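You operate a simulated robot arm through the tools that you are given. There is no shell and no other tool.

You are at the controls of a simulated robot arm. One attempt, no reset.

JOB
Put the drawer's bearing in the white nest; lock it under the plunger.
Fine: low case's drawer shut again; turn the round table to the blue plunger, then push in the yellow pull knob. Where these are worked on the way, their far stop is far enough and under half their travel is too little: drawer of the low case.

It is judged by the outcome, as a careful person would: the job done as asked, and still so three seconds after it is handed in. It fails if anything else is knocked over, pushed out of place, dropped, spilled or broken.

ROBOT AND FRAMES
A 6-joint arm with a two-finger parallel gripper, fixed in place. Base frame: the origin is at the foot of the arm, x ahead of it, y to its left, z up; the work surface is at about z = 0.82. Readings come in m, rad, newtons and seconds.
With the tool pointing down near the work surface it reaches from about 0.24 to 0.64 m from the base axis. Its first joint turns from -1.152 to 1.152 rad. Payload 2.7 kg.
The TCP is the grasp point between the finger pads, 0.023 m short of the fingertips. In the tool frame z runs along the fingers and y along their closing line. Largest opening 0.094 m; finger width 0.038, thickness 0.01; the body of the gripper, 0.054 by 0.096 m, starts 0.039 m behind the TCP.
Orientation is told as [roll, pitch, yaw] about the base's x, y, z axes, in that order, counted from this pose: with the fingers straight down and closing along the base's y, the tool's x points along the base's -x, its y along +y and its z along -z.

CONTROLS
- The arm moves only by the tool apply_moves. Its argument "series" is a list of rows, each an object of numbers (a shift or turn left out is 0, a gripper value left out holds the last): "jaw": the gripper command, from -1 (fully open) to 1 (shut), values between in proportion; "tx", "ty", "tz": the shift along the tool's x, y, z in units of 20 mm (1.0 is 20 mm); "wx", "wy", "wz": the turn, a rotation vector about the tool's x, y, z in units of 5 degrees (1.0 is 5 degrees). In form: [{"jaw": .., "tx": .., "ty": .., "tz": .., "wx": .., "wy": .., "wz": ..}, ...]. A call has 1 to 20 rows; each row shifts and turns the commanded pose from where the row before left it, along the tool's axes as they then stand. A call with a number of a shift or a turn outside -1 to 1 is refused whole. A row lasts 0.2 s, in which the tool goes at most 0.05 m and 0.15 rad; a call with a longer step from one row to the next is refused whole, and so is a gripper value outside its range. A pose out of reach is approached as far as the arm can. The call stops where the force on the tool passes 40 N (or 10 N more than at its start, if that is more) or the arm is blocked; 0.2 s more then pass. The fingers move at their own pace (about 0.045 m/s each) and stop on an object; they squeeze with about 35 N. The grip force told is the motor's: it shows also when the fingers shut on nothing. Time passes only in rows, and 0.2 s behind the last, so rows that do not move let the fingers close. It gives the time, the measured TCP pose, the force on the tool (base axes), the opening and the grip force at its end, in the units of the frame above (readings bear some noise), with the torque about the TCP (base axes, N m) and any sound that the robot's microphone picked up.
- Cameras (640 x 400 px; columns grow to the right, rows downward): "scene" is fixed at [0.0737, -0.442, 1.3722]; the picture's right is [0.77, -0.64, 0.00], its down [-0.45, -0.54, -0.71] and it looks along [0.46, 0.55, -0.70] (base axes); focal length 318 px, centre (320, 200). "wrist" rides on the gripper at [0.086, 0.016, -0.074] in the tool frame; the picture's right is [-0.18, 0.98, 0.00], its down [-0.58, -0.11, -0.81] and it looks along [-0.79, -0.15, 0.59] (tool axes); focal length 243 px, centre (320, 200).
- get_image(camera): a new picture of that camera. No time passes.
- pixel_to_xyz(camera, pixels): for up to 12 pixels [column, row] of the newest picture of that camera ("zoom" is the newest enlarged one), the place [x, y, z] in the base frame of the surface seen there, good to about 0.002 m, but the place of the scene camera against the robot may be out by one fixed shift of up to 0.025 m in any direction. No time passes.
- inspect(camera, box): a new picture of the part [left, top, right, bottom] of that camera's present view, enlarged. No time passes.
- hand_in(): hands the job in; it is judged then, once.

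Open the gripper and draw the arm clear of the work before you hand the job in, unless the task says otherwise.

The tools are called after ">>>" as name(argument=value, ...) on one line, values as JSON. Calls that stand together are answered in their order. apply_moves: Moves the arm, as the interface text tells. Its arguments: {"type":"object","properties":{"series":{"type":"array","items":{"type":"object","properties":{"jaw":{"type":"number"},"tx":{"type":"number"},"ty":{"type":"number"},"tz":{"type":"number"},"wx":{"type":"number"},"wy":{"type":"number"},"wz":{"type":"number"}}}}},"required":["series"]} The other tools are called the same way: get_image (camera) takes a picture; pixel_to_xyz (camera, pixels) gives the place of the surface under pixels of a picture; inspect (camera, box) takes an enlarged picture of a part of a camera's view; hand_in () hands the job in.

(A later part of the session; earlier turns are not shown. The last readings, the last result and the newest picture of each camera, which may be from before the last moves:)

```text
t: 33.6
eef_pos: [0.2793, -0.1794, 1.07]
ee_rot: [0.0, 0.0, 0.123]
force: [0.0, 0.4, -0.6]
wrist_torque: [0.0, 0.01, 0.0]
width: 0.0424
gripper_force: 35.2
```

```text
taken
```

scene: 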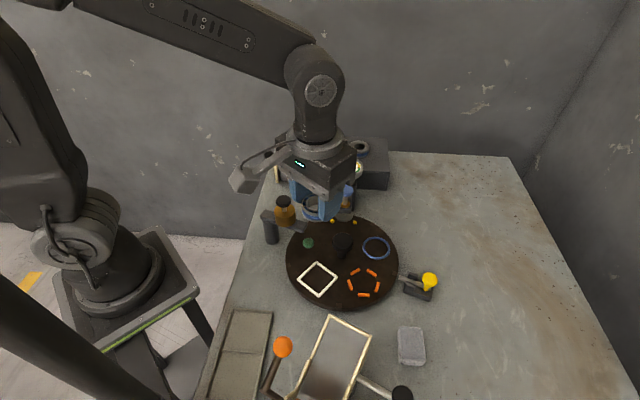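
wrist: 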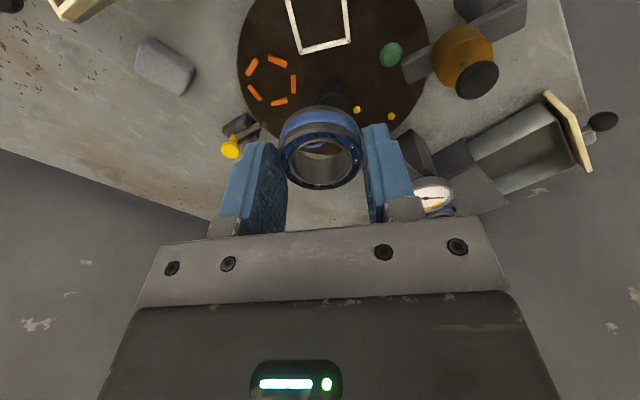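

The nest's near part is cut off at the top (320,25); I descend to z≈0.97 for a full view of it.

>>> apply_moves(series=[{"tz": 1}, {"tz": 1}, {"tz": 1}, {"tz": 1}, {"tz": 1}, {}])

>>> get_image(camera="wrist")

>>> inspect(camera="wrist", box=[220, 0, 440, 150])

```text
t: 35.0
eef_pos: [0.2805, -0.1813, 0.9708]
ee_rot: [0.0, 0.0, 0.122]
force: [0.0, 0.0, -1.5]
wrist_torque: [0.0, -0.01, 0.01]
width: 0.0425
gripper_force: 34.9
```

```text
taken
```

wrist: 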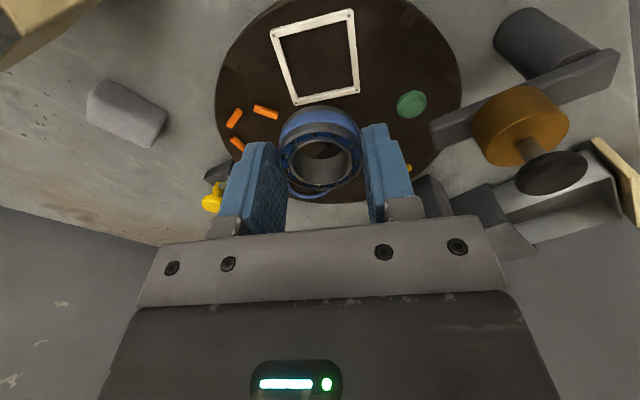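

```text
2.67 times, centred on (330, 75) of wrist
```

zoom: 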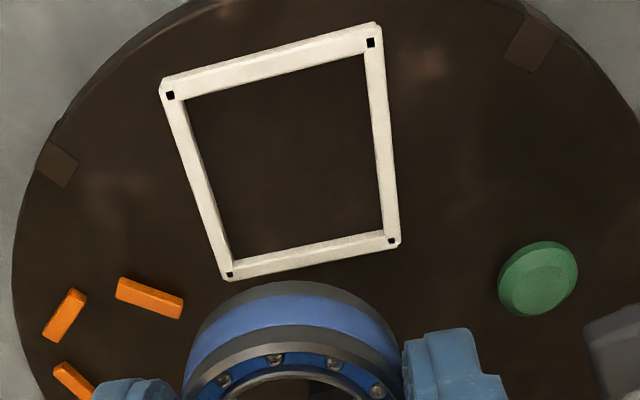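

The whole frame is visible with black pins at its corners, zoom (170,95), (370,42), (391,240), (229,274). I measure them and the frame's inner edges.

>>> pixel_to_xyz(camera="zoom", pixels=[[170, 95], [370, 42], [391, 240], [229, 274], [190, 101], [362, 58], [382, 234], [235, 264], [285, 160], [270, 66], [310, 258], [206, 190]])

>>> pixel_to_xyz(camera="zoom", pixels=[[200, 190], [208, 190], [380, 150], [388, 150], [300, 248], [300, 258], [280, 60], [280, 75], [56, 165], [530, 40], [300, 380], [540, 280]])

```text
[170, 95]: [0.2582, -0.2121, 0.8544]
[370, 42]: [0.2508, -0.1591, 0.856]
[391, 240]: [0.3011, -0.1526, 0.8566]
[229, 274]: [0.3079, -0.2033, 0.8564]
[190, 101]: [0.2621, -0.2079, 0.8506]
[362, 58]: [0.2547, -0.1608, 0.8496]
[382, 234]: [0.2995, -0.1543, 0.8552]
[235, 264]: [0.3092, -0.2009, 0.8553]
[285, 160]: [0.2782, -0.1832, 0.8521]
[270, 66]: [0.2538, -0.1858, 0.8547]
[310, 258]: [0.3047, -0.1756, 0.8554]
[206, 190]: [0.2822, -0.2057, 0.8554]
```

```text
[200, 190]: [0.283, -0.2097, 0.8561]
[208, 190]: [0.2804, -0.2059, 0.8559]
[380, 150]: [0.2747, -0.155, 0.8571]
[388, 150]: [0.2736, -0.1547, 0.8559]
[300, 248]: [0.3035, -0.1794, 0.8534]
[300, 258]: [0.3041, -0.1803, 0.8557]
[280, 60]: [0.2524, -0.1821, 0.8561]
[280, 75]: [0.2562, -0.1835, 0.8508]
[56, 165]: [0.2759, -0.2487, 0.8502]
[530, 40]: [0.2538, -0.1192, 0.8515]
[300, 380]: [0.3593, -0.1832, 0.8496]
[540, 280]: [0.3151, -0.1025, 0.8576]
```

The pins average to a nest centre of (0.2795,-0.1818), inner clearance about 2 mm per side. I measure the bearing rim now to align it precisely.

>>> inspect(camera="wrist", box=[220, 90, 420, 240])

>>> pixel_to_xyz(camera="zoom", pixels=[[216, 195], [430, 185], [318, 262], [322, 105], [248, 130], [400, 130], [240, 235], [410, 225], [300, 260], [345, 258], [225, 160], [422, 155]])

```text
2.67 times, centred on (320, 165) of wrist
```

zoom: 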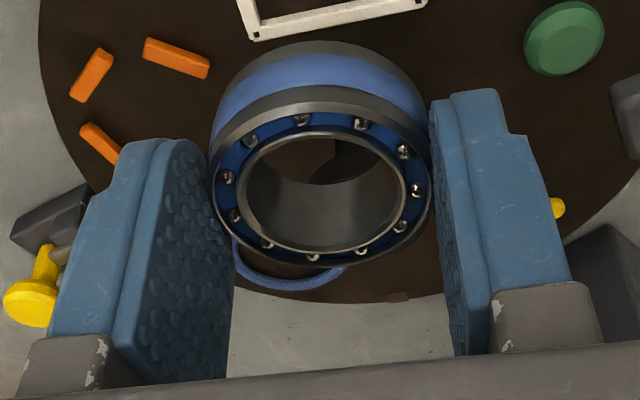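

```text
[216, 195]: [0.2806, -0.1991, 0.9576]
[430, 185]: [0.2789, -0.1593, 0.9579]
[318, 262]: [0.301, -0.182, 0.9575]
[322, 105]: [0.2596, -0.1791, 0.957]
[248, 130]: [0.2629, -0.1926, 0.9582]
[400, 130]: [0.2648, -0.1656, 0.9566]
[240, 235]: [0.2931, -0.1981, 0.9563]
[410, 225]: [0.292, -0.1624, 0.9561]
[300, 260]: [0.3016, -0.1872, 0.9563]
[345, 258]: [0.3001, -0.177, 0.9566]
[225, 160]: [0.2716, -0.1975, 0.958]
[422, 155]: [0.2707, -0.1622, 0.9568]
```

The bearing centre reads (0.2791,-0.1798): 2 mm off in tool y. I correct this and descend to about 7 mm above the rim for a check.

>>> apply_moves(series=[{"ty": -0.1, "tz": 0.5}, {"tz": 0.75}, {"tz": 0.75}, {"tz": 0.75}, {"tz": 0.75}, {}])

>>> inspect(camera="wrist", box=[200, 60, 440, 240])

>>> inspect(camera="scene", box=[250, 200, 420, 320])

```text
t: 36.4
eef_pos: [0.279, -0.182, 0.9009]
ee_rot: [0.0, 0.001, 0.123]
force: [0.0, 0.1, -0.9]
wrist_torque: [0.0, -0.02, 0.0]
width: 0.0425
gripper_force: 34.7
```

```text
2.22 times, centred on (320, 150) of wrist
```

zoom: 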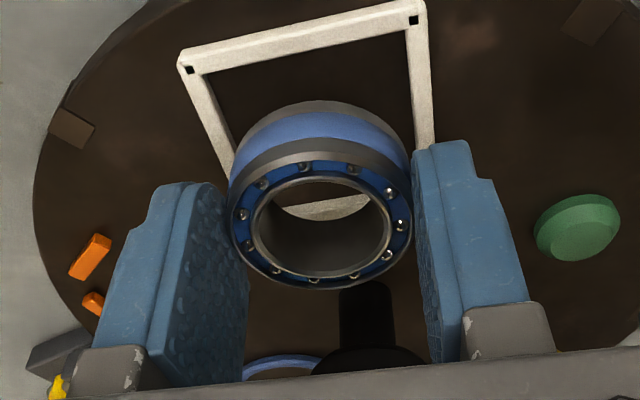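

```text
3.33 times, centred on (335, 260) of scene
```

zoom: 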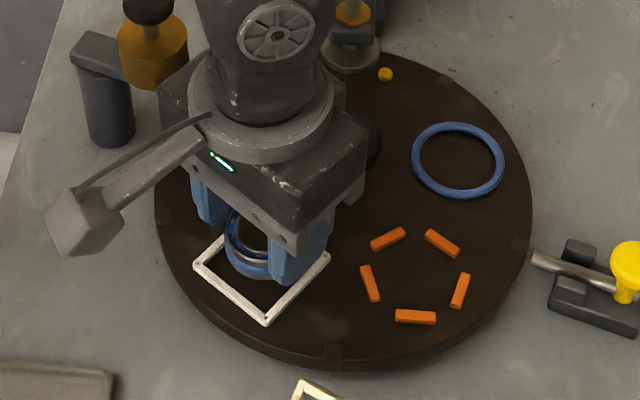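

TCP is at z=0.9009, bearing underside about 12 mm over the rim, and it is in line with the frame. I lower in 4 mm steps watching the force.

>>> apply_moves(series=[{"tz": 0.2}, {"tz": 0.2}, {"tz": 0.2}, {"tz": 0.15}, {}])

>>> inspect(camera="wrist", box=[200, 60, 440, 240])

>>> inspect(camera="scene", box=[270, 220, 390, 310])

```text
t: 37.6
eef_pos: [0.2803, -0.1824, 0.8844]
ee_rot: [0.001, -0.001, 0.121]
force: [0.2, 0.1, -1.2]
wrist_torque: [-0.05, 0.01, -0.05]
width: 0.0426
gripper_force: 35.2
```

```text
2.22 times, centred on (320, 150) of wrist
```

zoom: 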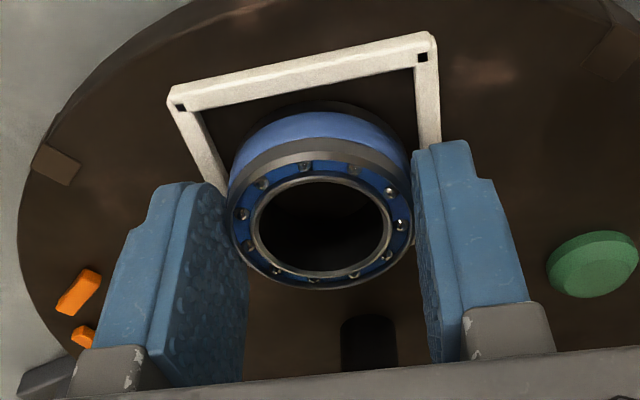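

```text
4.44 times, centred on (330, 265) of scene
```

zoom: 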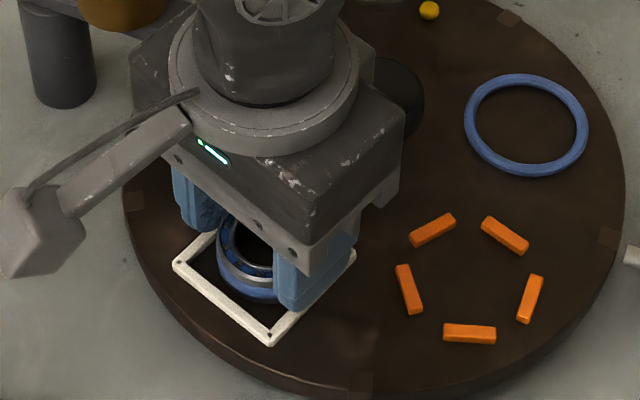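

No contact force yet at z=0.884. I re-measure the near pins and the bearing rim here before the last millimetres.

>>> inspect(camera="wrist", box=[200, 60, 440, 240])

>>> pixel_to_xyz(camera="zoom", pixels=[[181, 105], [422, 57], [315, 86], [315, 76], [231, 215], [410, 210], [320, 287], [320, 166], [262, 176], [380, 178], [250, 258], [395, 255]])

```text
2.22 times, centred on (320, 150) of wrist
```

zoom: 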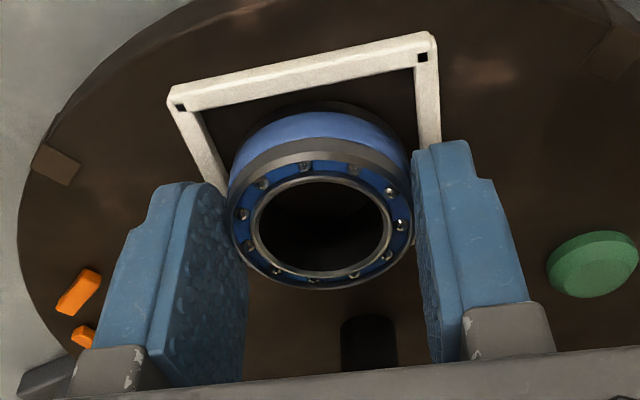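

```text
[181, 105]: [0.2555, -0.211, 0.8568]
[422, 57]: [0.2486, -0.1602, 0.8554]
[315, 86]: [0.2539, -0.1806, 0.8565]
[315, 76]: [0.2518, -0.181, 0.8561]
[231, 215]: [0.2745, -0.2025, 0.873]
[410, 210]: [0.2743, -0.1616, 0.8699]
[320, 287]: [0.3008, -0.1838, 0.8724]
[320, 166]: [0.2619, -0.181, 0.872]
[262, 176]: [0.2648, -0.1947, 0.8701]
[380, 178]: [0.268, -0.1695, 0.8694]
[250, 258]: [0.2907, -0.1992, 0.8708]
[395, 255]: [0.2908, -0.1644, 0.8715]
```

The bearing's underside (≈0.853) is already below the rim top (0.856) without any contact, so it is inside the frame. I nudge 1 mm towards the nest centre and lower the last 2–3 mm.

>>> apply_moves(series=[{"tx": 0.05, "tz": 0.05}, {"tz": 0.05}, {}])

```text
t: 38.4
eef_pos: [0.2782, -0.1828, 0.8833]
ee_rot: [0.001, -0.001, 0.124]
force: [-0.3, 0.5, 0.0]
wrist_torque: [0.07, 0.02, -0.03]
width: 0.0424
gripper_force: 35.0
```

>>> apply_moves(series=[{"tz": 0.05}, {}])

>>> inspect(camera="wrist", box=[200, 60, 440, 240])

```text
t: 39.0
eef_pos: [0.2793, -0.1826, 0.8836]
ee_rot: [-0.002, 0.0, 0.122]
force: [-5.6, -0.5, 21.1]
wrist_torque: [0.15, 0.18, 0.05]
width: 0.0428
gripper_force: 34.7
```

```text
2.22 times, centred on (320, 150) of wrist
```

zoom: 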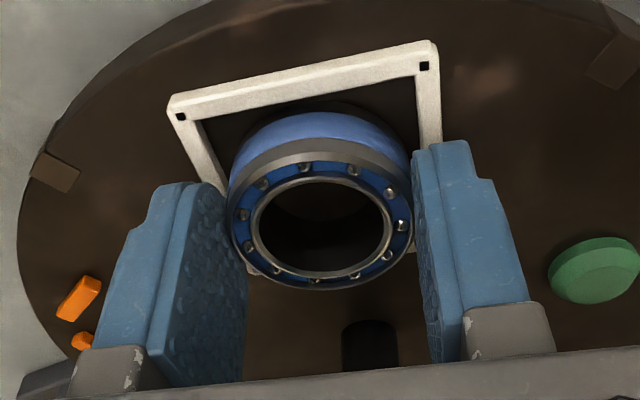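

21 N upward at TCP z=0.8836, i.e. the bearing's underside at ≈0.851: it stands on the nest floor. I relieve the push by 1 mm, open to about 60 mm and look.

>>> apply_moves(series=[{"tz": -0.05}, {"jaw": -0.3}, {"jaw": -0.3}, {"jaw": -0.3}, {}])

>>> inspect(camera="wrist", box=[200, 60, 440, 240])

```text
t: 40.2
eef_pos: [0.2799, -0.1822, 0.8831]
ee_rot: [0.0, -0.002, 0.123]
force: [-0.4, 1.4, -0.5]
wrist_torque: [-0.05, 0.0, 0.01]
width: 0.061
gripper_force: 0.0
```

```text
2.22 times, centred on (320, 150) of wrist
```

zoom: 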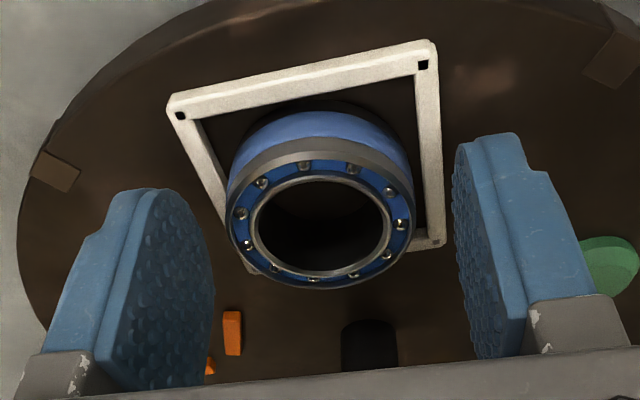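

The bearing stands inside the frame. I lift straight up to z≈0.98 and check it from above.

>>> apply_moves(series=[{"tz": -0.5}, {"tz": -1}, {"tz": -1}, {"tz": -1}, {"tz": -1}, {"tz": -1}])

>>> inspect(camera="wrist", box=[220, 0, 440, 150])

>>> inspect(camera="scene", box=[270, 220, 390, 310])

```text
t: 41.6
eef_pos: [0.2788, -0.1827, 0.9947]
ee_rot: [0.0, 0.001, 0.121]
force: [0.2, 0.8, -0.3]
wrist_torque: [0.0, 0.02, 0.01]
width: 0.0611
gripper_force: 0.0
```

```text
2.67 times, centred on (330, 75) of wrist
```

zoom: 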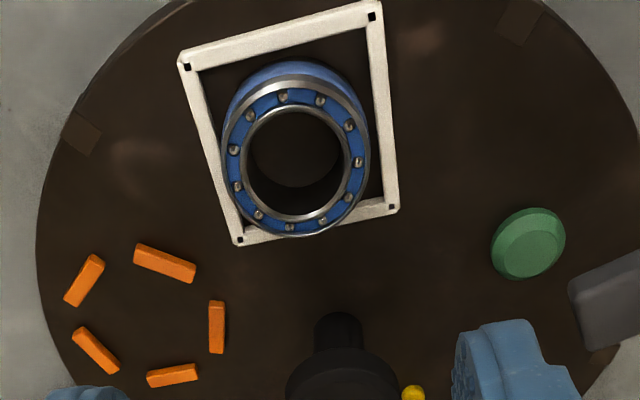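

```text
4.44 times, centred on (330, 265) of scene
```

zoom: 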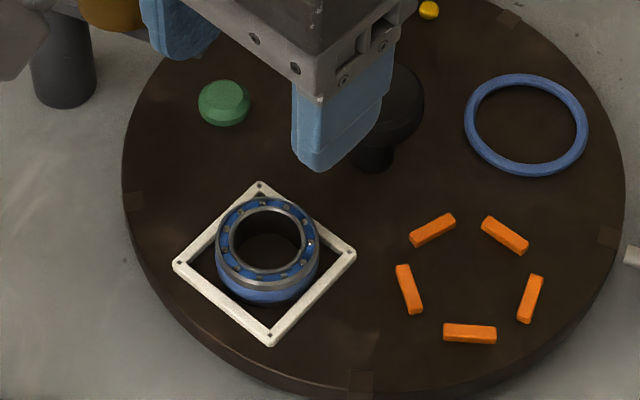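

The bearing lies flat in the white nest in both views. Next I shut the drawer: I rise to z≈1.075 and travel back towards the ball knob.

>>> apply_moves(series=[{"tz": -1}, {"tz": -1}, {"tz": -1}, {"tz": -1}])

>>> apply_moves(series=[{"tx": -0.497, "ty": 0.955}, {"tx": -0.497, "ty": 0.955}, {"tx": -0.497, "ty": 0.955}, {"tx": -0.497, "ty": 0.955}, {"tx": -0.497, "ty": 0.955}, {"tx": -0.497, "ty": 0.955}, {"tx": -0.497, "ty": 0.955}, {"tx": -0.497, "ty": 0.955}, {"tx": -0.497, "ty": 0.955}, {"tx": -0.497, "ty": 0.955}, {"tx": -0.497, "ty": 0.955}, {"tx": -0.497, "ty": 0.955}, {"tx": -0.497, "ty": 0.955}, {"tx": -0.497, "ty": 0.955}, {"tx": -0.497, "ty": 0.955}, {"tx": -0.497, "ty": 0.955}, {"tx": -0.497, "ty": 0.955}, {"tx": -0.497, "ty": 0.955}, {"tx": -0.497, "ty": 0.955}])

>>> apply_moves(series=[{"wz": 1}, {"wz": 1}, {"wz": 1}, {"wz": 1}, {"wz": 1}, {"wz": 1}, {"wz": 1}, {"wz": 1}, {"wz": 1}, {"wz": 1}, {"wz": 0.4}, {}])

>>> get_image(camera="wrist")

```text
t: 42.6
eef_pos: [0.2796, -0.1829, 1.075]
ee_rot: [0.001, 0.0, 0.121]
force: [-0.1, 0.7, 0.0]
wrist_torque: [0.02, 0.01, -0.02]
width: 0.0611
gripper_force: 0.0
```

```text
t: 46.6
eef_pos: [0.4217, 0.2004, 1.0741]
ee_rot: [-0.001, -0.001, 0.123]
force: [-0.5, -0.1, 0.0]
wrist_torque: [-0.01, -0.02, 0.03]
width: 0.061
gripper_force: 0.1
```

```text
t: 49.2
eef_pos: [0.4216, 0.1998, 1.0737]
ee_rot: [0.0, 0.0, -0.787]
force: [-0.4, 0.1, 0.6]
wrist_torque: [-0.03, 0.0, 0.01]
width: 0.0609
gripper_force: 0.1
```

```text
taken
```

wrist: 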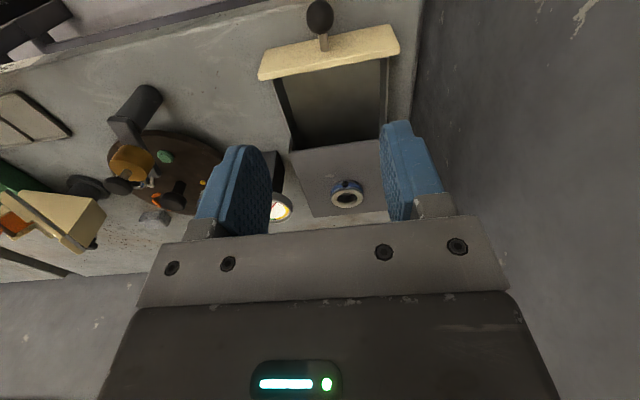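

The TCP is back over the ball knob (319,16). I descend to z≈0.96 and verify alignment before going around the ball.

>>> apply_moves(series=[{"tz": 1}, {"tz": 1}, {"tz": 1}, {"tz": 1}, {"tz": 1}, {"tz": 0.7}, {}])

>>> get_image(camera="wrist")

>>> pixel_to_xyz(camera="wrist", pixels=[[321, 78], [312, 78], [330, 78]])

```text
t: 50.8
eef_pos: [0.4207, 0.2012, 0.9603]
ee_rot: [0.001, 0.0, -0.786]
force: [0.2, -0.1, -1.1]
wrist_torque: [0.04, 0.01, -0.02]
width: 0.0612
gripper_force: 0.1
```

```text
taken
```

wrist: 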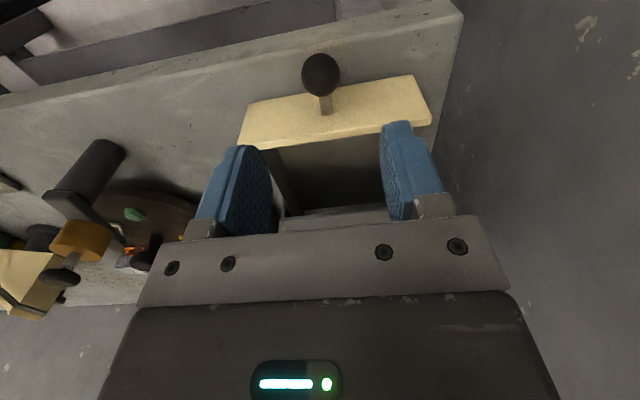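

```text
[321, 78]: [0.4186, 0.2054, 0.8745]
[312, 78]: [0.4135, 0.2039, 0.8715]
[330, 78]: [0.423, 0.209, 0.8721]
```

The ball centre is (0.422,0.201,0.863), matching the TCP. I go down, close on it, and then push the drawer in.

>>> apply_moves(series=[{"tz": 0.9}, {"tz": 0.9}, {"tz": 0.9}, {"tz": 0.9}, {"tz": 0.8}, {"tz": 0.45}, {"jaw": 1}, {"jaw": 1}, {"jaw": 1}, {"jaw": 1}, {"jaw": 1}])

```text
t: 53.2
eef_pos: [0.4214, 0.2008, 0.8622]
ee_rot: [0.001, 0.0, -0.785]
force: [9.6, 8.2, -8.5]
wrist_torque: [-0.09, -0.15, 0.0]
width: 0.0274
gripper_force: 45.0
```

Held again. I ease the side load and push along tool -x in 8 mm steps.

>>> apply_moves(series=[{"ty": 0.04, "tz": 0.03}, {"tx": -0.4}, {"tx": -0.4}, {"tx": -0.4}, {"tx": -0.4}, {"tx": -0.4}])

```text
t: 54.6
eef_pos: [0.449, 0.1733, 0.8623]
ee_rot: [0.001, -0.001, -0.784]
force: [-3.6, -3.9, 18.6]
wrist_torque: [0.03, 0.05, 0.01]
width: 0.0274
gripper_force: 45.1
```

>>> apply_moves(series=[{"tx": -0.4, "tz": -0.04}, {"tx": -0.4}, {"tx": -0.4}, {"tx": -0.4}, {"tx": -0.4}])

>>> inspect(camera="scene", box=[240, 100, 400, 200])

```text
t: 55.8
eef_pos: [0.4791, 0.1445, 0.862]
ee_rot: [-0.002, 0.001, -0.785]
force: [-2.9, -2.8, 3.1]
wrist_torque: [-0.37, -0.45, -0.02]
width: 0.0273
gripper_force: 45.5
```

```text
4.00 times, centred on (320, 150) of scene
```

zoom: 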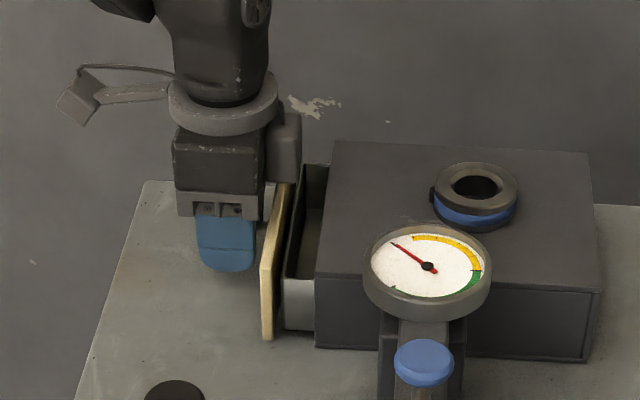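

The drawer is about 25 mm from shut, forces are small. I push on in smaller steps to the stop.

>>> apply_moves(series=[{"tx": -0.3}, {"tx": -0.3}, {"tx": -0.3}, {"tx": -0.2}, {"tx": -0.1}])

>>> inspect(camera="scene", box=[240, 100, 400, 200])

```text
t: 57.0
eef_pos: [0.4947, 0.1278, 0.8618]
ee_rot: [-0.001, -0.002, -0.785]
force: [-4.4, -2.6, 0.5]
wrist_torque: [0.07, 0.14, 0.0]
width: 0.0273
gripper_force: 45.0
```

```text
4.00 times, centred on (320, 150) of scene
```

zoom: 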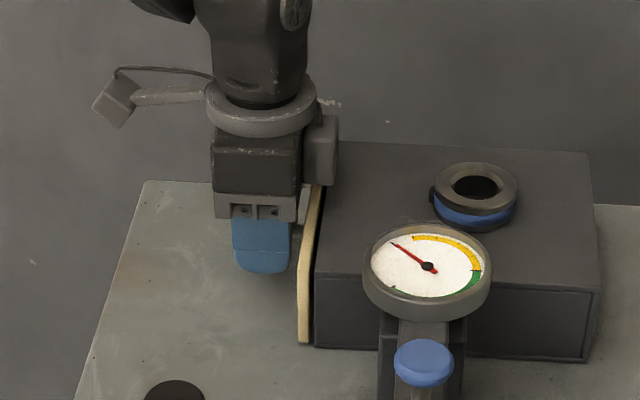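

Only about 2 mm remain versus the starting place (0.4963,0.1266). I push in 1 mm steps until the stop is felt.

>>> apply_moves(series=[{"tx": -0.06}, {"tx": -0.06}, {"tx": -0.06}, {}])

```text
t: 58.0
eef_pos: [0.4953, 0.1268, 0.8639]
ee_rot: [-0.004, 0.002, -0.786]
force: [-22.2, 10.1, 1.4]
wrist_torque: [-0.31, -0.22, 0.06]
width: 0.0275
gripper_force: 45.0
```

23 N against the push: the drawer is shut against its stop. I relax 1 mm, open the jaws and lift away.

>>> apply_moves(series=[{"tx": 0.05}, {"jaw": -0.5}, {"jaw": -0.5}, {"jaw": -0.5}, {"jaw": -0.5}, {"tz": -0.6}, {"tz": -1}, {"tz": -1}, {"tz": -1}, {"tz": -1}, {"tz": -1}, {"tz": -1}, {"tz": -1}, {"tz": -1}, {"tz": -1}, {"tz": -1}])

>>> get_image(camera="wrist")

>>> inspect(camera="scene", box=[260, 120, 400, 220])

```text
t: 61.4
eef_pos: [0.4969, 0.1261, 1.0744]
ee_rot: [-0.002, 0.001, -0.785]
force: [-0.3, 0.0, -1.1]
wrist_torque: [-0.03, -0.02, 0.01]
width: 0.0704
gripper_force: 0.1
```

```text
taken
```

wrist: 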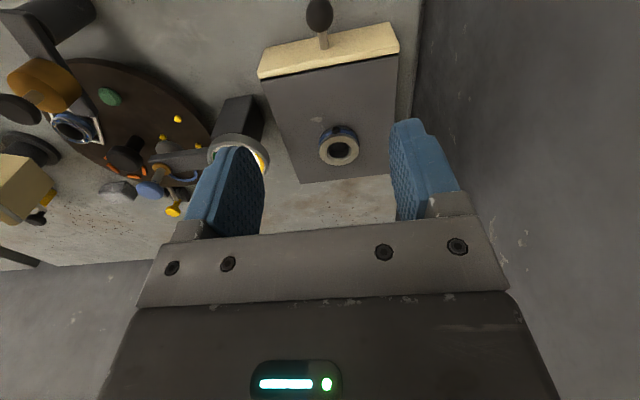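

```text
4.00 times, centred on (330, 170) of scene
```

zoom: 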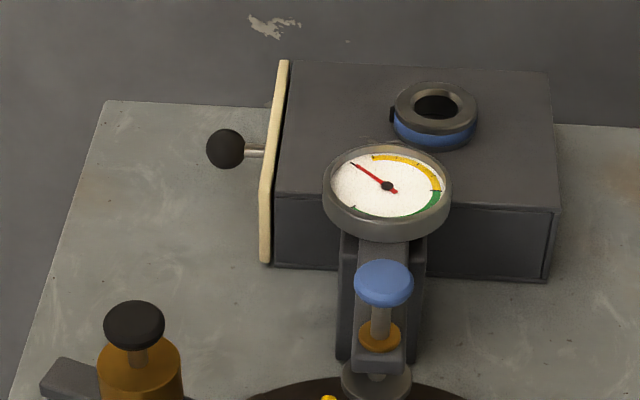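

The drawer is shut with the ring still on the case. Now I move at z≈1.07 to over the turntable's centre knob.

>>> apply_moves(series=[{"tx": -0.338, "ty": -0.97}, {"tx": -0.338, "ty": -0.97}, {"tx": -0.338, "ty": -0.97}, {"tx": -0.338, "ty": -0.97}, {"tx": -0.338, "ty": -0.97}, {"tx": -0.338, "ty": -0.97}, {"tx": -0.338, "ty": -0.97}, {"tx": -0.338, "ty": -0.97}, {"tx": -0.338, "ty": -0.97}, {"tx": -0.338, "ty": -0.97}, {"tx": -0.338, "ty": -0.97}, {"tx": -0.338, "ty": -0.97}, {"tx": -0.338, "ty": -0.97}, {"tx": -0.338, "ty": -0.97}, {"tx": -0.338, "ty": -0.97}, {"tx": -0.338, "ty": -0.97}])

>>> apply_moves(series=[{"wz": -1}, {"wz": -1}, {"wz": -1}, {"wz": -1}, {"wz": -1}, {"wz": -1}, {"wz": -1}, {"wz": -1}, {"wz": -1}, {"wz": -1}, {"wz": -1}, {"wz": -1}, {"wz": -1}, {"wz": -1}, {"wz": -1}, {"wz": -1}, {"wz": -1}, {"wz": -1}])

>>> get_image(camera="wrist")

```text
t: 64.8
eef_pos: [0.354, -0.1712, 1.0744]
ee_rot: [0.001, 0.0, -0.784]
force: [0.0, 0.8, 0.5]
wrist_torque: [-0.01, 0.0, -0.02]
width: 0.0707
gripper_force: 0.0
```

```text
t: 68.6
eef_pos: [0.3543, -0.1711, 1.0747]
ee_rot: [0.0, 0.0, 0.787]
force: [-0.6, -1.0, 0.9]
wrist_torque: [-0.01, 0.01, 0.02]
width: 0.0703
gripper_force: 0.0
```

```text
taken
```

wrist: 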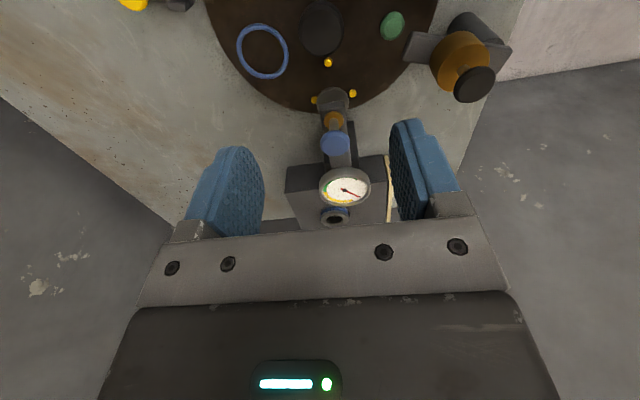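

From here I see the black-topped station's arm end at (410,48) and the blue plunger's foot at (333,97). I measure clearances for the bearing's path.

>>> inspect(camera="wrist", box=[280, 0, 520, 160])

>>> pixel_to_xyz(camera="wrist", pixels=[[410, 48], [415, 38], [412, 60], [475, 85], [460, 60], [320, 30], [328, 62], [313, 98], [353, 93], [333, 97], [335, 143], [393, 25]])

```text
2.50 times, centred on (400, 80) of wrist
```

zoom: 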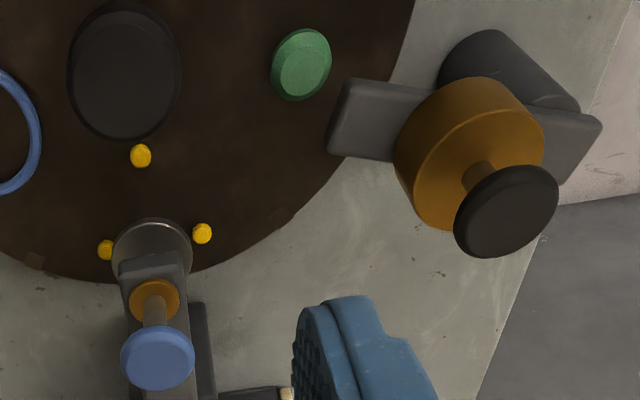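

```text
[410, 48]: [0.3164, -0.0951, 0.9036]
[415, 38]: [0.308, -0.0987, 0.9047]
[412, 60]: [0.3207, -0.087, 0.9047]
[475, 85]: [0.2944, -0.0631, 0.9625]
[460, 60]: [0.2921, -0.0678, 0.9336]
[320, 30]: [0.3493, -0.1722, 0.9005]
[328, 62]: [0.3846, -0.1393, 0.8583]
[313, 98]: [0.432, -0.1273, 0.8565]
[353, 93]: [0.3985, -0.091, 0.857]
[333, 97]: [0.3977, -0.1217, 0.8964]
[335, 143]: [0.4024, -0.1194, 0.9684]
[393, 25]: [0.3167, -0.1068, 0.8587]
```

The black station's arm top is at z≈0.904 with its inner end at r≈0.085; I check its underside from the scene camera since the bearing (top 0.869) will pass there.

>>> inspect(camera="scene", box=[250, 190, 360, 260])

>>> pixel_to_xyz(camera="zoom", pixels=[[300, 180], [312, 225], [308, 245], [260, 225], [150, 225], [250, 205], [330, 210], [328, 235], [200, 130], [220, 190], [130, 290], [290, 230]])

```text
5.71 times, centred on (305, 225) of scene
```

zoom: 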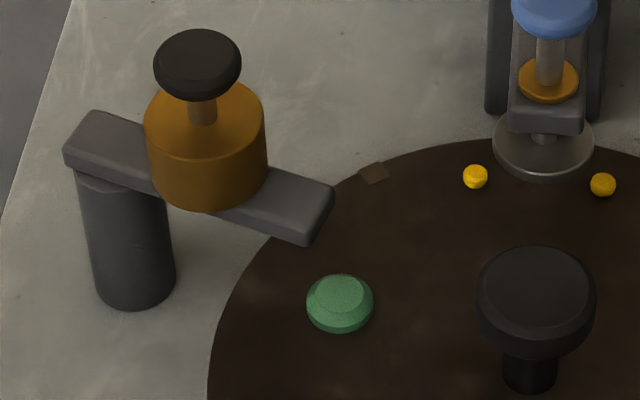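

```text
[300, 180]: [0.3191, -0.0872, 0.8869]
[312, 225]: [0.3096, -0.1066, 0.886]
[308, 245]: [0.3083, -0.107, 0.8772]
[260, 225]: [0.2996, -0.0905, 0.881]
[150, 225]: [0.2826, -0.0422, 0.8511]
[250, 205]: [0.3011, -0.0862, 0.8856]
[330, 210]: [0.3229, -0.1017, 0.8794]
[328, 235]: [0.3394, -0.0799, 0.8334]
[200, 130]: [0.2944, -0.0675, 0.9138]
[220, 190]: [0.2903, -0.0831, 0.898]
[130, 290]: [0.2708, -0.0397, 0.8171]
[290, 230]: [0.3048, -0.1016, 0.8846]
```

The arm's underside is at z≈0.893, well above the bearing (0.869), so the short clockwise turn of 144° is clear. I yaw to about 84° and descend to z≈0.97 over the knob.

>>> apply_moves(series=[{"wz": -1}, {"wz": -1}, {"wz": -1}, {"wz": -1}, {"wz": -1}, {"wz": -1}, {"wz": -1}, {"wz": -0.8}, {"tz": 1}, {"tz": 1}, {"tz": 1}, {"tz": 1}, {"tz": 1}, {}])

>>> get_image(camera="wrist")

>>> get_image(camera="scene")

```text
t: 71.6
eef_pos: [0.3547, -0.17, 0.9743]
ee_rot: [-0.001, 0.001, 1.467]
force: [-0.4, 0.2, 0.1]
wrist_torque: [-0.01, 0.0, 0.01]
width: 0.0704
gripper_force: 0.1
```

```text
taken
```

wrist: 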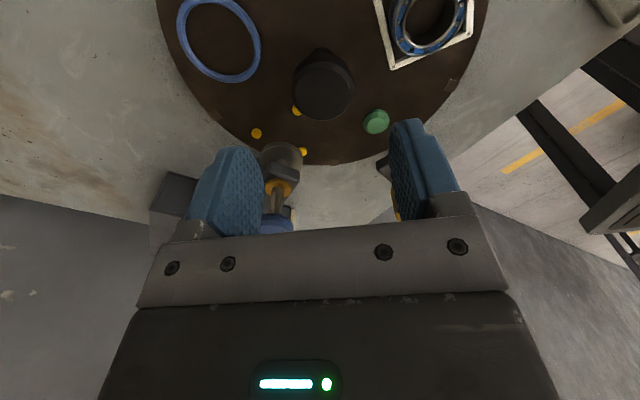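

```text
taken
```

scene: 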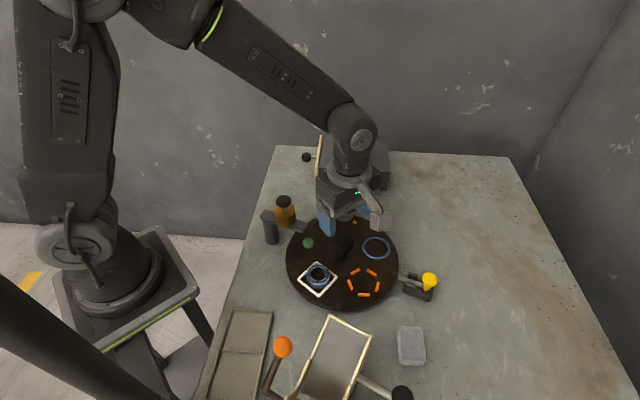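

The knob is at (323,92) between the open fingers. I measure its top for centring.

>>> inspect(camera="wrist", box=[240, 30, 420, 180])

>>> pixel_to_xyz(camera="wrist", pixels=[[323, 92], [296, 90], [350, 92], [323, 66], [323, 117], [304, 70], [343, 70], [304, 112], [343, 112], [323, 56], [322, 50], [430, 25]])

```text
2.67 times, centred on (330, 105) of wrist
```

zoom: 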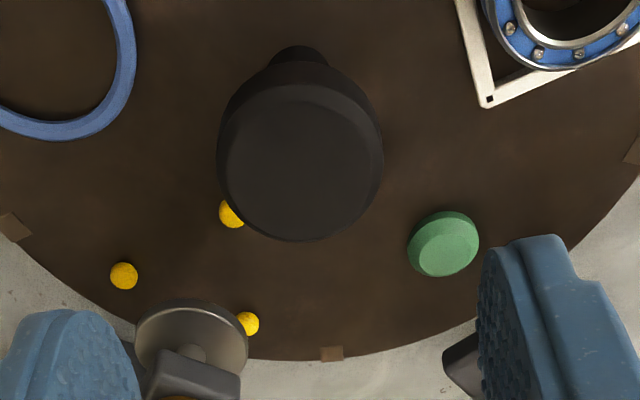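

```text
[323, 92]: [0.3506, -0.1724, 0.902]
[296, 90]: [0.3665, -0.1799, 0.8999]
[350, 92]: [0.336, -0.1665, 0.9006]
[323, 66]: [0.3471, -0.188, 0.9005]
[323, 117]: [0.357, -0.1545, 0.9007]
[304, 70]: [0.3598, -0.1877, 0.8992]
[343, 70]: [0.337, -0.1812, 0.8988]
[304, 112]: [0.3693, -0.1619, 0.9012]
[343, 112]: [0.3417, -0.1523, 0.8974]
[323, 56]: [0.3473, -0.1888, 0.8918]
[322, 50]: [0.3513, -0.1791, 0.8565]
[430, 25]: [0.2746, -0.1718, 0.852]
```

The knob centre is (0.352,-0.1716). I trim 2 mm, descend to z≈0.893 and close on the knob.

>>> apply_moves(series=[{"tx": 0.09, "ty": 0.117, "tz": 0.5}, {"tz": 0.8}, {"tz": 0.8}, {"tz": 0.8}, {"tz": 0.7}, {"tz": 0.45}, {}])

>>> get_image(camera="wrist")

>>> inspect(camera="scene", box=[270, 150, 430, 290])

```text
t: 73.2
eef_pos: [0.3513, -0.1721, 0.8942]
ee_rot: [0.0, -0.001, 1.466]
force: [0.3, -0.4, -0.6]
wrist_torque: [0.01, -0.01, -0.01]
width: 0.0704
gripper_force: 0.1
```

```text
taken
```

wrist: 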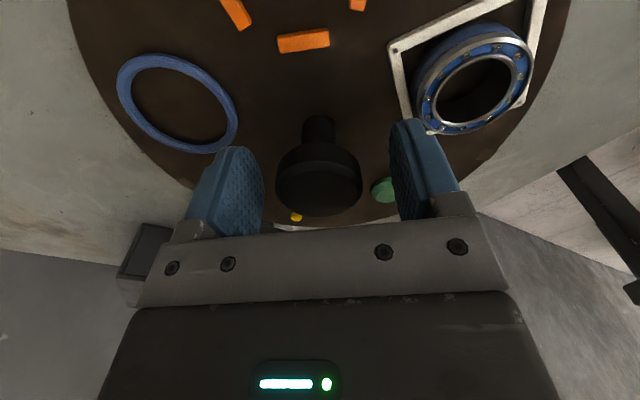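

```text
2.86 times, centred on (350, 220) of scene
```

zoom: 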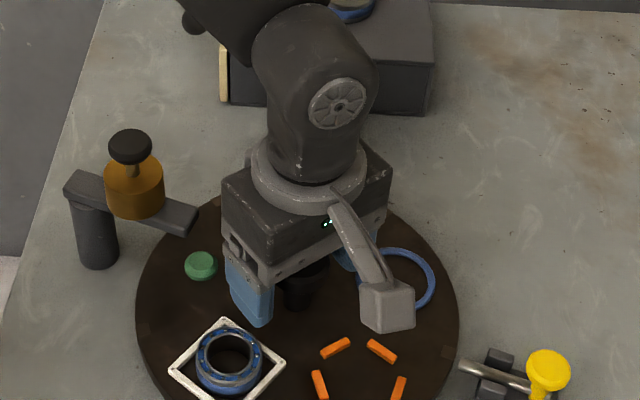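

The fingers straddle the knob at (320,180) and no contact is reported. I close on it.

>>> apply_moves(series=[{"jaw": 1}, {"jaw": 1}, {"jaw": 1}, {"jaw": 1}, {"jaw": 1}])

```text
t: 74.4
eef_pos: [0.3531, -0.1725, 0.894]
ee_rot: [-0.002, -0.001, 1.466]
force: [12.1, -2.4, -5.6]
wrist_torque: [-0.23, -0.26, -0.03]
width: 0.0416
gripper_force: 44.8
```

Knob held at width 0.0416. I relieve the side load and turn 10° clockwise (wz+) to see if the table follows.

>>> apply_moves(series=[{"ty": -0.06}, {"wz": 0.5}, {"wz": 0.5}, {"wz": 0.5}, {"wz": 0.5}])

>>> get_image(camera="scene")

>>> get_image(camera="wrist")

```text
t: 75.6
eef_pos: [0.3538, -0.1722, 0.8931]
ee_rot: [0.003, 0.001, 1.288]
force: [-2.8, -5.5, 7.8]
wrist_torque: [0.01, 0.1, 0.06]
width: 0.0412
gripper_force: 45.4
```

```text
taken
```

scene: 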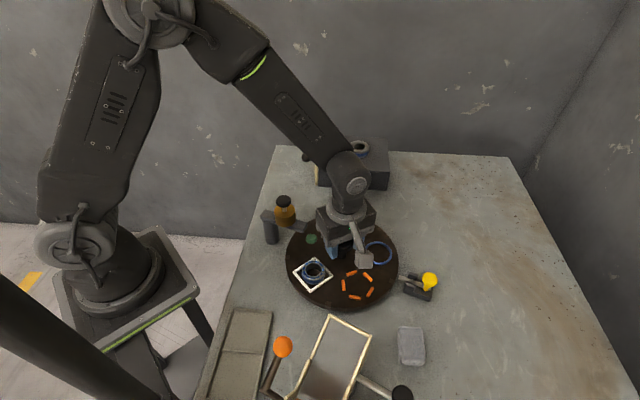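

```text
taken
```

wrist: 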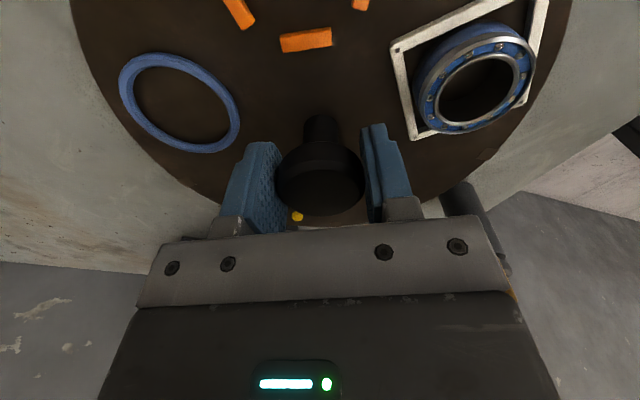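

The table follows (nests unchanged in the wrist view, scene shows them turned clockwise). I continue with gentle 3° rows.

>>> apply_moves(series=[{"wz": 0.6}, {"wz": 0.6}, {"wz": 0.6}, {"wz": 0.6}, {"wz": 0.6}, {"wz": 0.6}, {"wz": 0.6}, {"wz": 0.6}, {"wz": 0.6}, {"wz": 0.6}])

>>> get_image(camera="wrist")

>>> inspect(camera="scene", box=[240, 180, 460, 320])

```text
t: 77.8
eef_pos: [0.3528, -0.1733, 0.8925]
ee_rot: [0.002, 0.002, 0.767]
force: [-21.8, 1.8, 15.9]
wrist_torque: [0.42, -0.14, 0.08]
width: 0.0414
gripper_force: 45.0
```

```text
taken
```

wrist: 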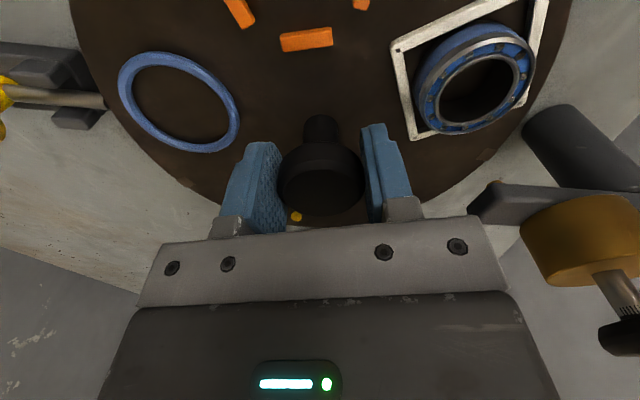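

```text
2.86 times, centred on (350, 250) of scene
```

zoom: 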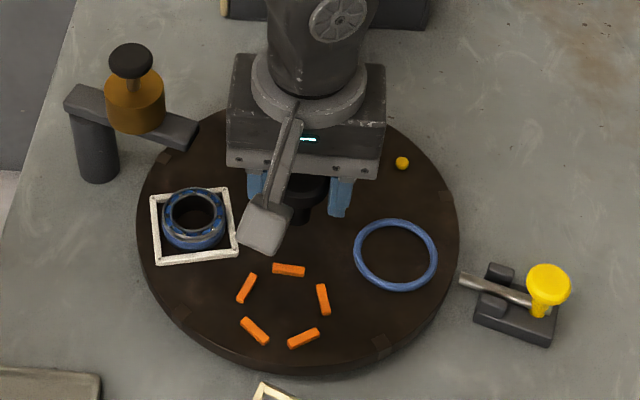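

The table has turned 40°, the bearing sits well in the frame; a side load of -22 N in x has built up. I relieve it (about 1.5 mm) and go on.

>>> apply_moves(series=[{"tx": 0.054, "ty": 0.052, "tz": -0.05}, {"wz": 0.6}, {"wz": 0.6}, {"wz": 0.6}, {"wz": 0.6}, {"wz": 0.6}])

```text
t: 79.2
eef_pos: [0.3517, -0.1706, 0.8951]
ee_rot: [0.002, 0.001, 0.505]
force: [0.5, 16.3, -26.8]
wrist_torque: [0.11, -0.15, 0.08]
width: 0.0413
gripper_force: 44.8
```

Now 16 N in y and -27 N in z: I overdid the lift. I correct both by about 1 mm and continue turning.

>>> apply_moves(series=[{"tx": -0.024, "ty": 0.044, "tz": 0.06}, {"wz": 0.4}, {"wz": 0.4}, {}])

```text
t: 80.2
eef_pos: [0.3514, -0.1705, 0.8937]
ee_rot: [0.001, -0.001, 0.436]
force: [-5.7, 18.0, -0.6]
wrist_torque: [-0.26, 1.09, 0.08]
width: 0.0413
gripper_force: 44.9
```

Side force is still 18 N in +y. I shift 1.6 mm along tool y and finish the first 72° stroke.

>>> apply_moves(series=[{"ty": 0.08}, {"wz": 0.5}, {"wz": 0.5}, {"wz": 0.5}, {"wz": 0.5}, {"wz": 0.4}, {}])

>>> get_image(camera="wrist")

>>> inspect(camera="scene", box=[240, 180, 460, 320])

```text
t: 81.8
eef_pos: [0.3508, -0.1713, 0.8942]
ee_rot: [-0.002, -0.002, 0.224]
force: [-11.6, -9.8, 9.3]
wrist_torque: [0.04, -0.58, -0.01]
width: 0.0415
gripper_force: 45.0
```

```text
taken
```

wrist: 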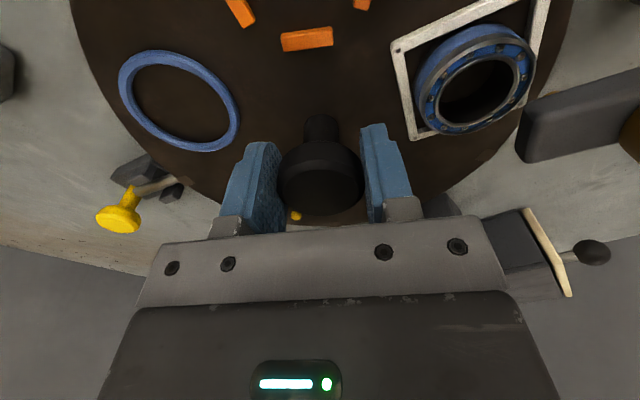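

```text
2.86 times, centred on (350, 250) of scene
```

zoom: 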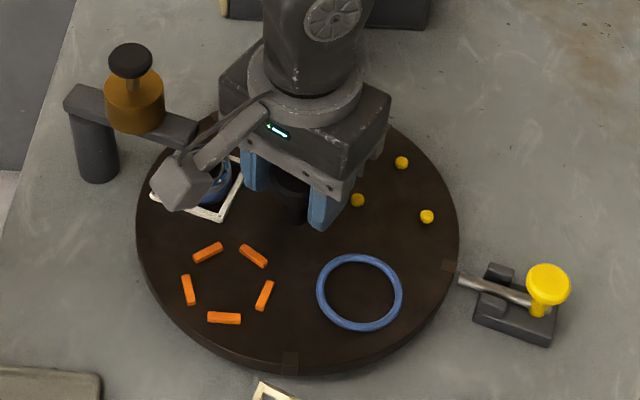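

The first 72° is done (yaw 0.224). I open to about 60 mm, lift clear of the knob, yaw back to 84° and look.

>>> apply_moves(series=[{"jaw": -0.35}, {"jaw": -0.35}, {"jaw": -0.35}, {"tz": -0.5}, {"tz": -1}, {"tz": -1}, {"tz": -1}])

>>> apply_moves(series=[{"wz": -1}, {"wz": -1}, {"wz": -1}, {"wz": -1}, {"wz": -1}, {"wz": -1}, {"wz": -1}, {"wz": -1}, {"wz": -1}, {"wz": -1}, {"wz": -1}, {"wz": -1}, {"wz": -1}, {"wz": -1}, {"wz": -0.3}, {}])

>>> get_image(camera="wrist")

>>> inspect(camera="scene", box=[240, 180, 460, 320])

```text
t: 83.4
eef_pos: [0.3517, -0.1697, 0.9643]
ee_rot: [0.0, 0.001, 0.228]
force: [-1.0, 0.5, -0.5]
wrist_torque: [0.0, 0.03, 0.0]
width: 0.0638
gripper_force: 0.1
```

```text
t: 86.8
eef_pos: [0.3501, -0.1697, 0.9633]
ee_rot: [0.0, 0.0, 1.478]
force: [1.0, -0.2, 0.3]
wrist_torque: [0.01, -0.01, -0.01]
width: 0.0636
gripper_force: 0.1
```

```text
taken
```

wrist: 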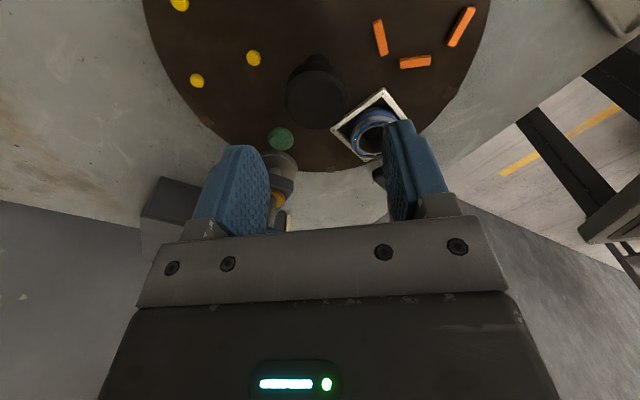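

```text
2.86 times, centred on (350, 250) of scene
```

zoom: 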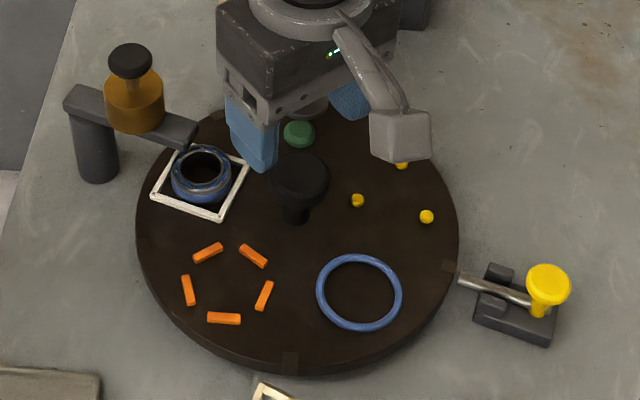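

The bearing has gone safely past the first 72°, now under the black station's arm end. I trim to the knob centre, descend and grip again.

>>> apply_moves(series=[{"tx": 0.065, "ty": -0.16, "tz": 0.5}, {"tz": 0.8}, {"tz": 0.8}, {"tz": 0.8}, {"tz": 0.6}, {}, {"jaw": 1}, {"jaw": 1}, {"jaw": 1}, {"jaw": 1}, {}])

>>> get_image(camera="wrist")

```text
t: 89.2
eef_pos: [0.3533, -0.1724, 0.8937]
ee_rot: [0.001, 0.001, 1.475]
force: [-6.3, 0.4, -3.1]
wrist_torque: [-0.1, 0.13, 0.06]
width: 0.0415
gripper_force: 45.2
```

```text
taken
```

wrist: 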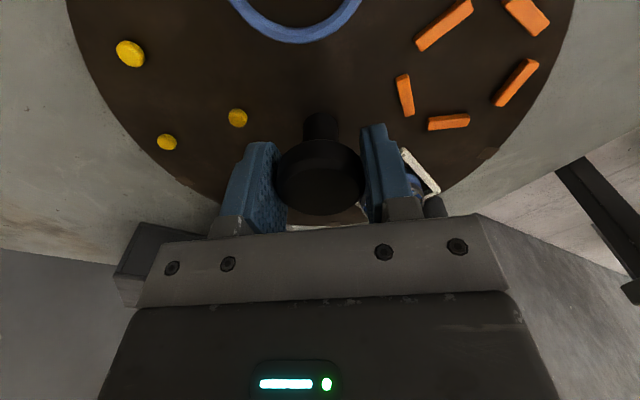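

Held again with small loads. I turn the next 30°.

>>> apply_moves(series=[{"wz": 0.6}, {"wz": 0.6}, {"wz": 0.6}, {"wz": 0.6}, {"wz": 0.6}, {"wz": 0.6}, {"wz": 0.6}, {"wz": 0.6}, {"wz": 0.6}, {"wz": 0.6}])

>>> inspect(camera="scene", box=[240, 180, 460, 320])

```text
t: 91.4
eef_pos: [0.3538, -0.1709, 0.8939]
ee_rot: [0.002, 0.002, 0.95]
force: [-19.7, 10.4, 7.7]
wrist_torque: [0.95, -0.61, 0.07]
width: 0.0414
gripper_force: 45.1
```

```text
2.86 times, centred on (350, 250) of scene
```

zoom: 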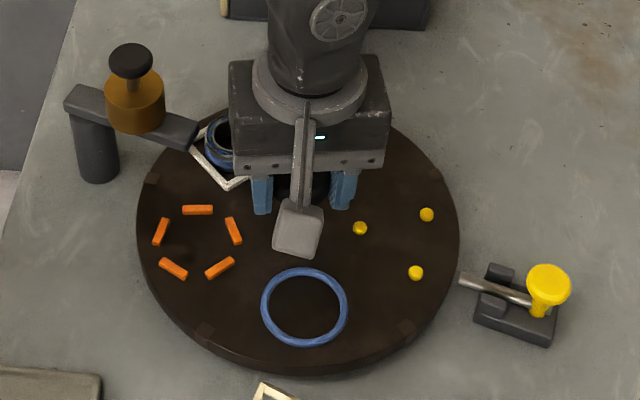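

The table follows; a 22 N load along tool y builds, which I relieve by 1.6 mm and turn on by another 27°.

>>> apply_moves(series=[{"ty": 0.08}, {"wz": 0.6}, {"wz": 0.6}, {"wz": 0.6}, {"wz": 0.6}, {"wz": 0.6}])

```text
t: 92.8
eef_pos: [0.3523, -0.1699, 0.8935]
ee_rot: [0.001, 0.001, 0.687]
force: [-9.6, 1.3, -6.1]
wrist_torque: [-0.59, 0.3, 0.01]
width: 0.0416
gripper_force: 45.3
```

>>> apply_moves(series=[{"ty": 0.03}, {"wz": 0.6}, {"wz": 0.6}, {"wz": 0.6}, {"wz": 0.6}, {}])

>>> inspect(camera="scene", box=[240, 180, 460, 320])

>>> get_image(camera="wrist")

```text
t: 94.2
eef_pos: [0.352, -0.1711, 0.8936]
ee_rot: [0.001, -0.001, 0.479]
force: [-6.8, -6.9, -5.7]
wrist_torque: [-0.2, 0.25, -0.03]
width: 0.0414
gripper_force: 45.2
```

```text
2.86 times, centred on (350, 250) of scene
```

zoom: 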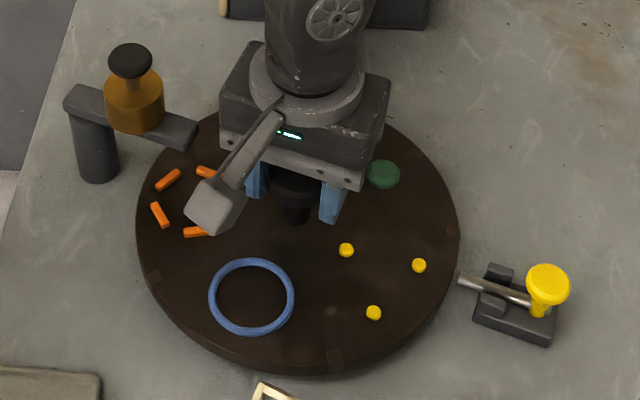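

```text
taken
```

wrist: 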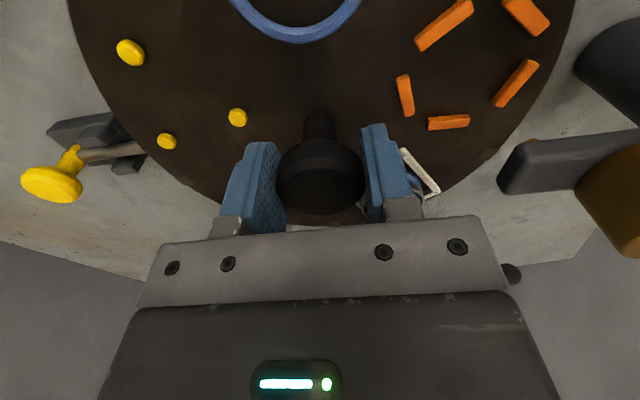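

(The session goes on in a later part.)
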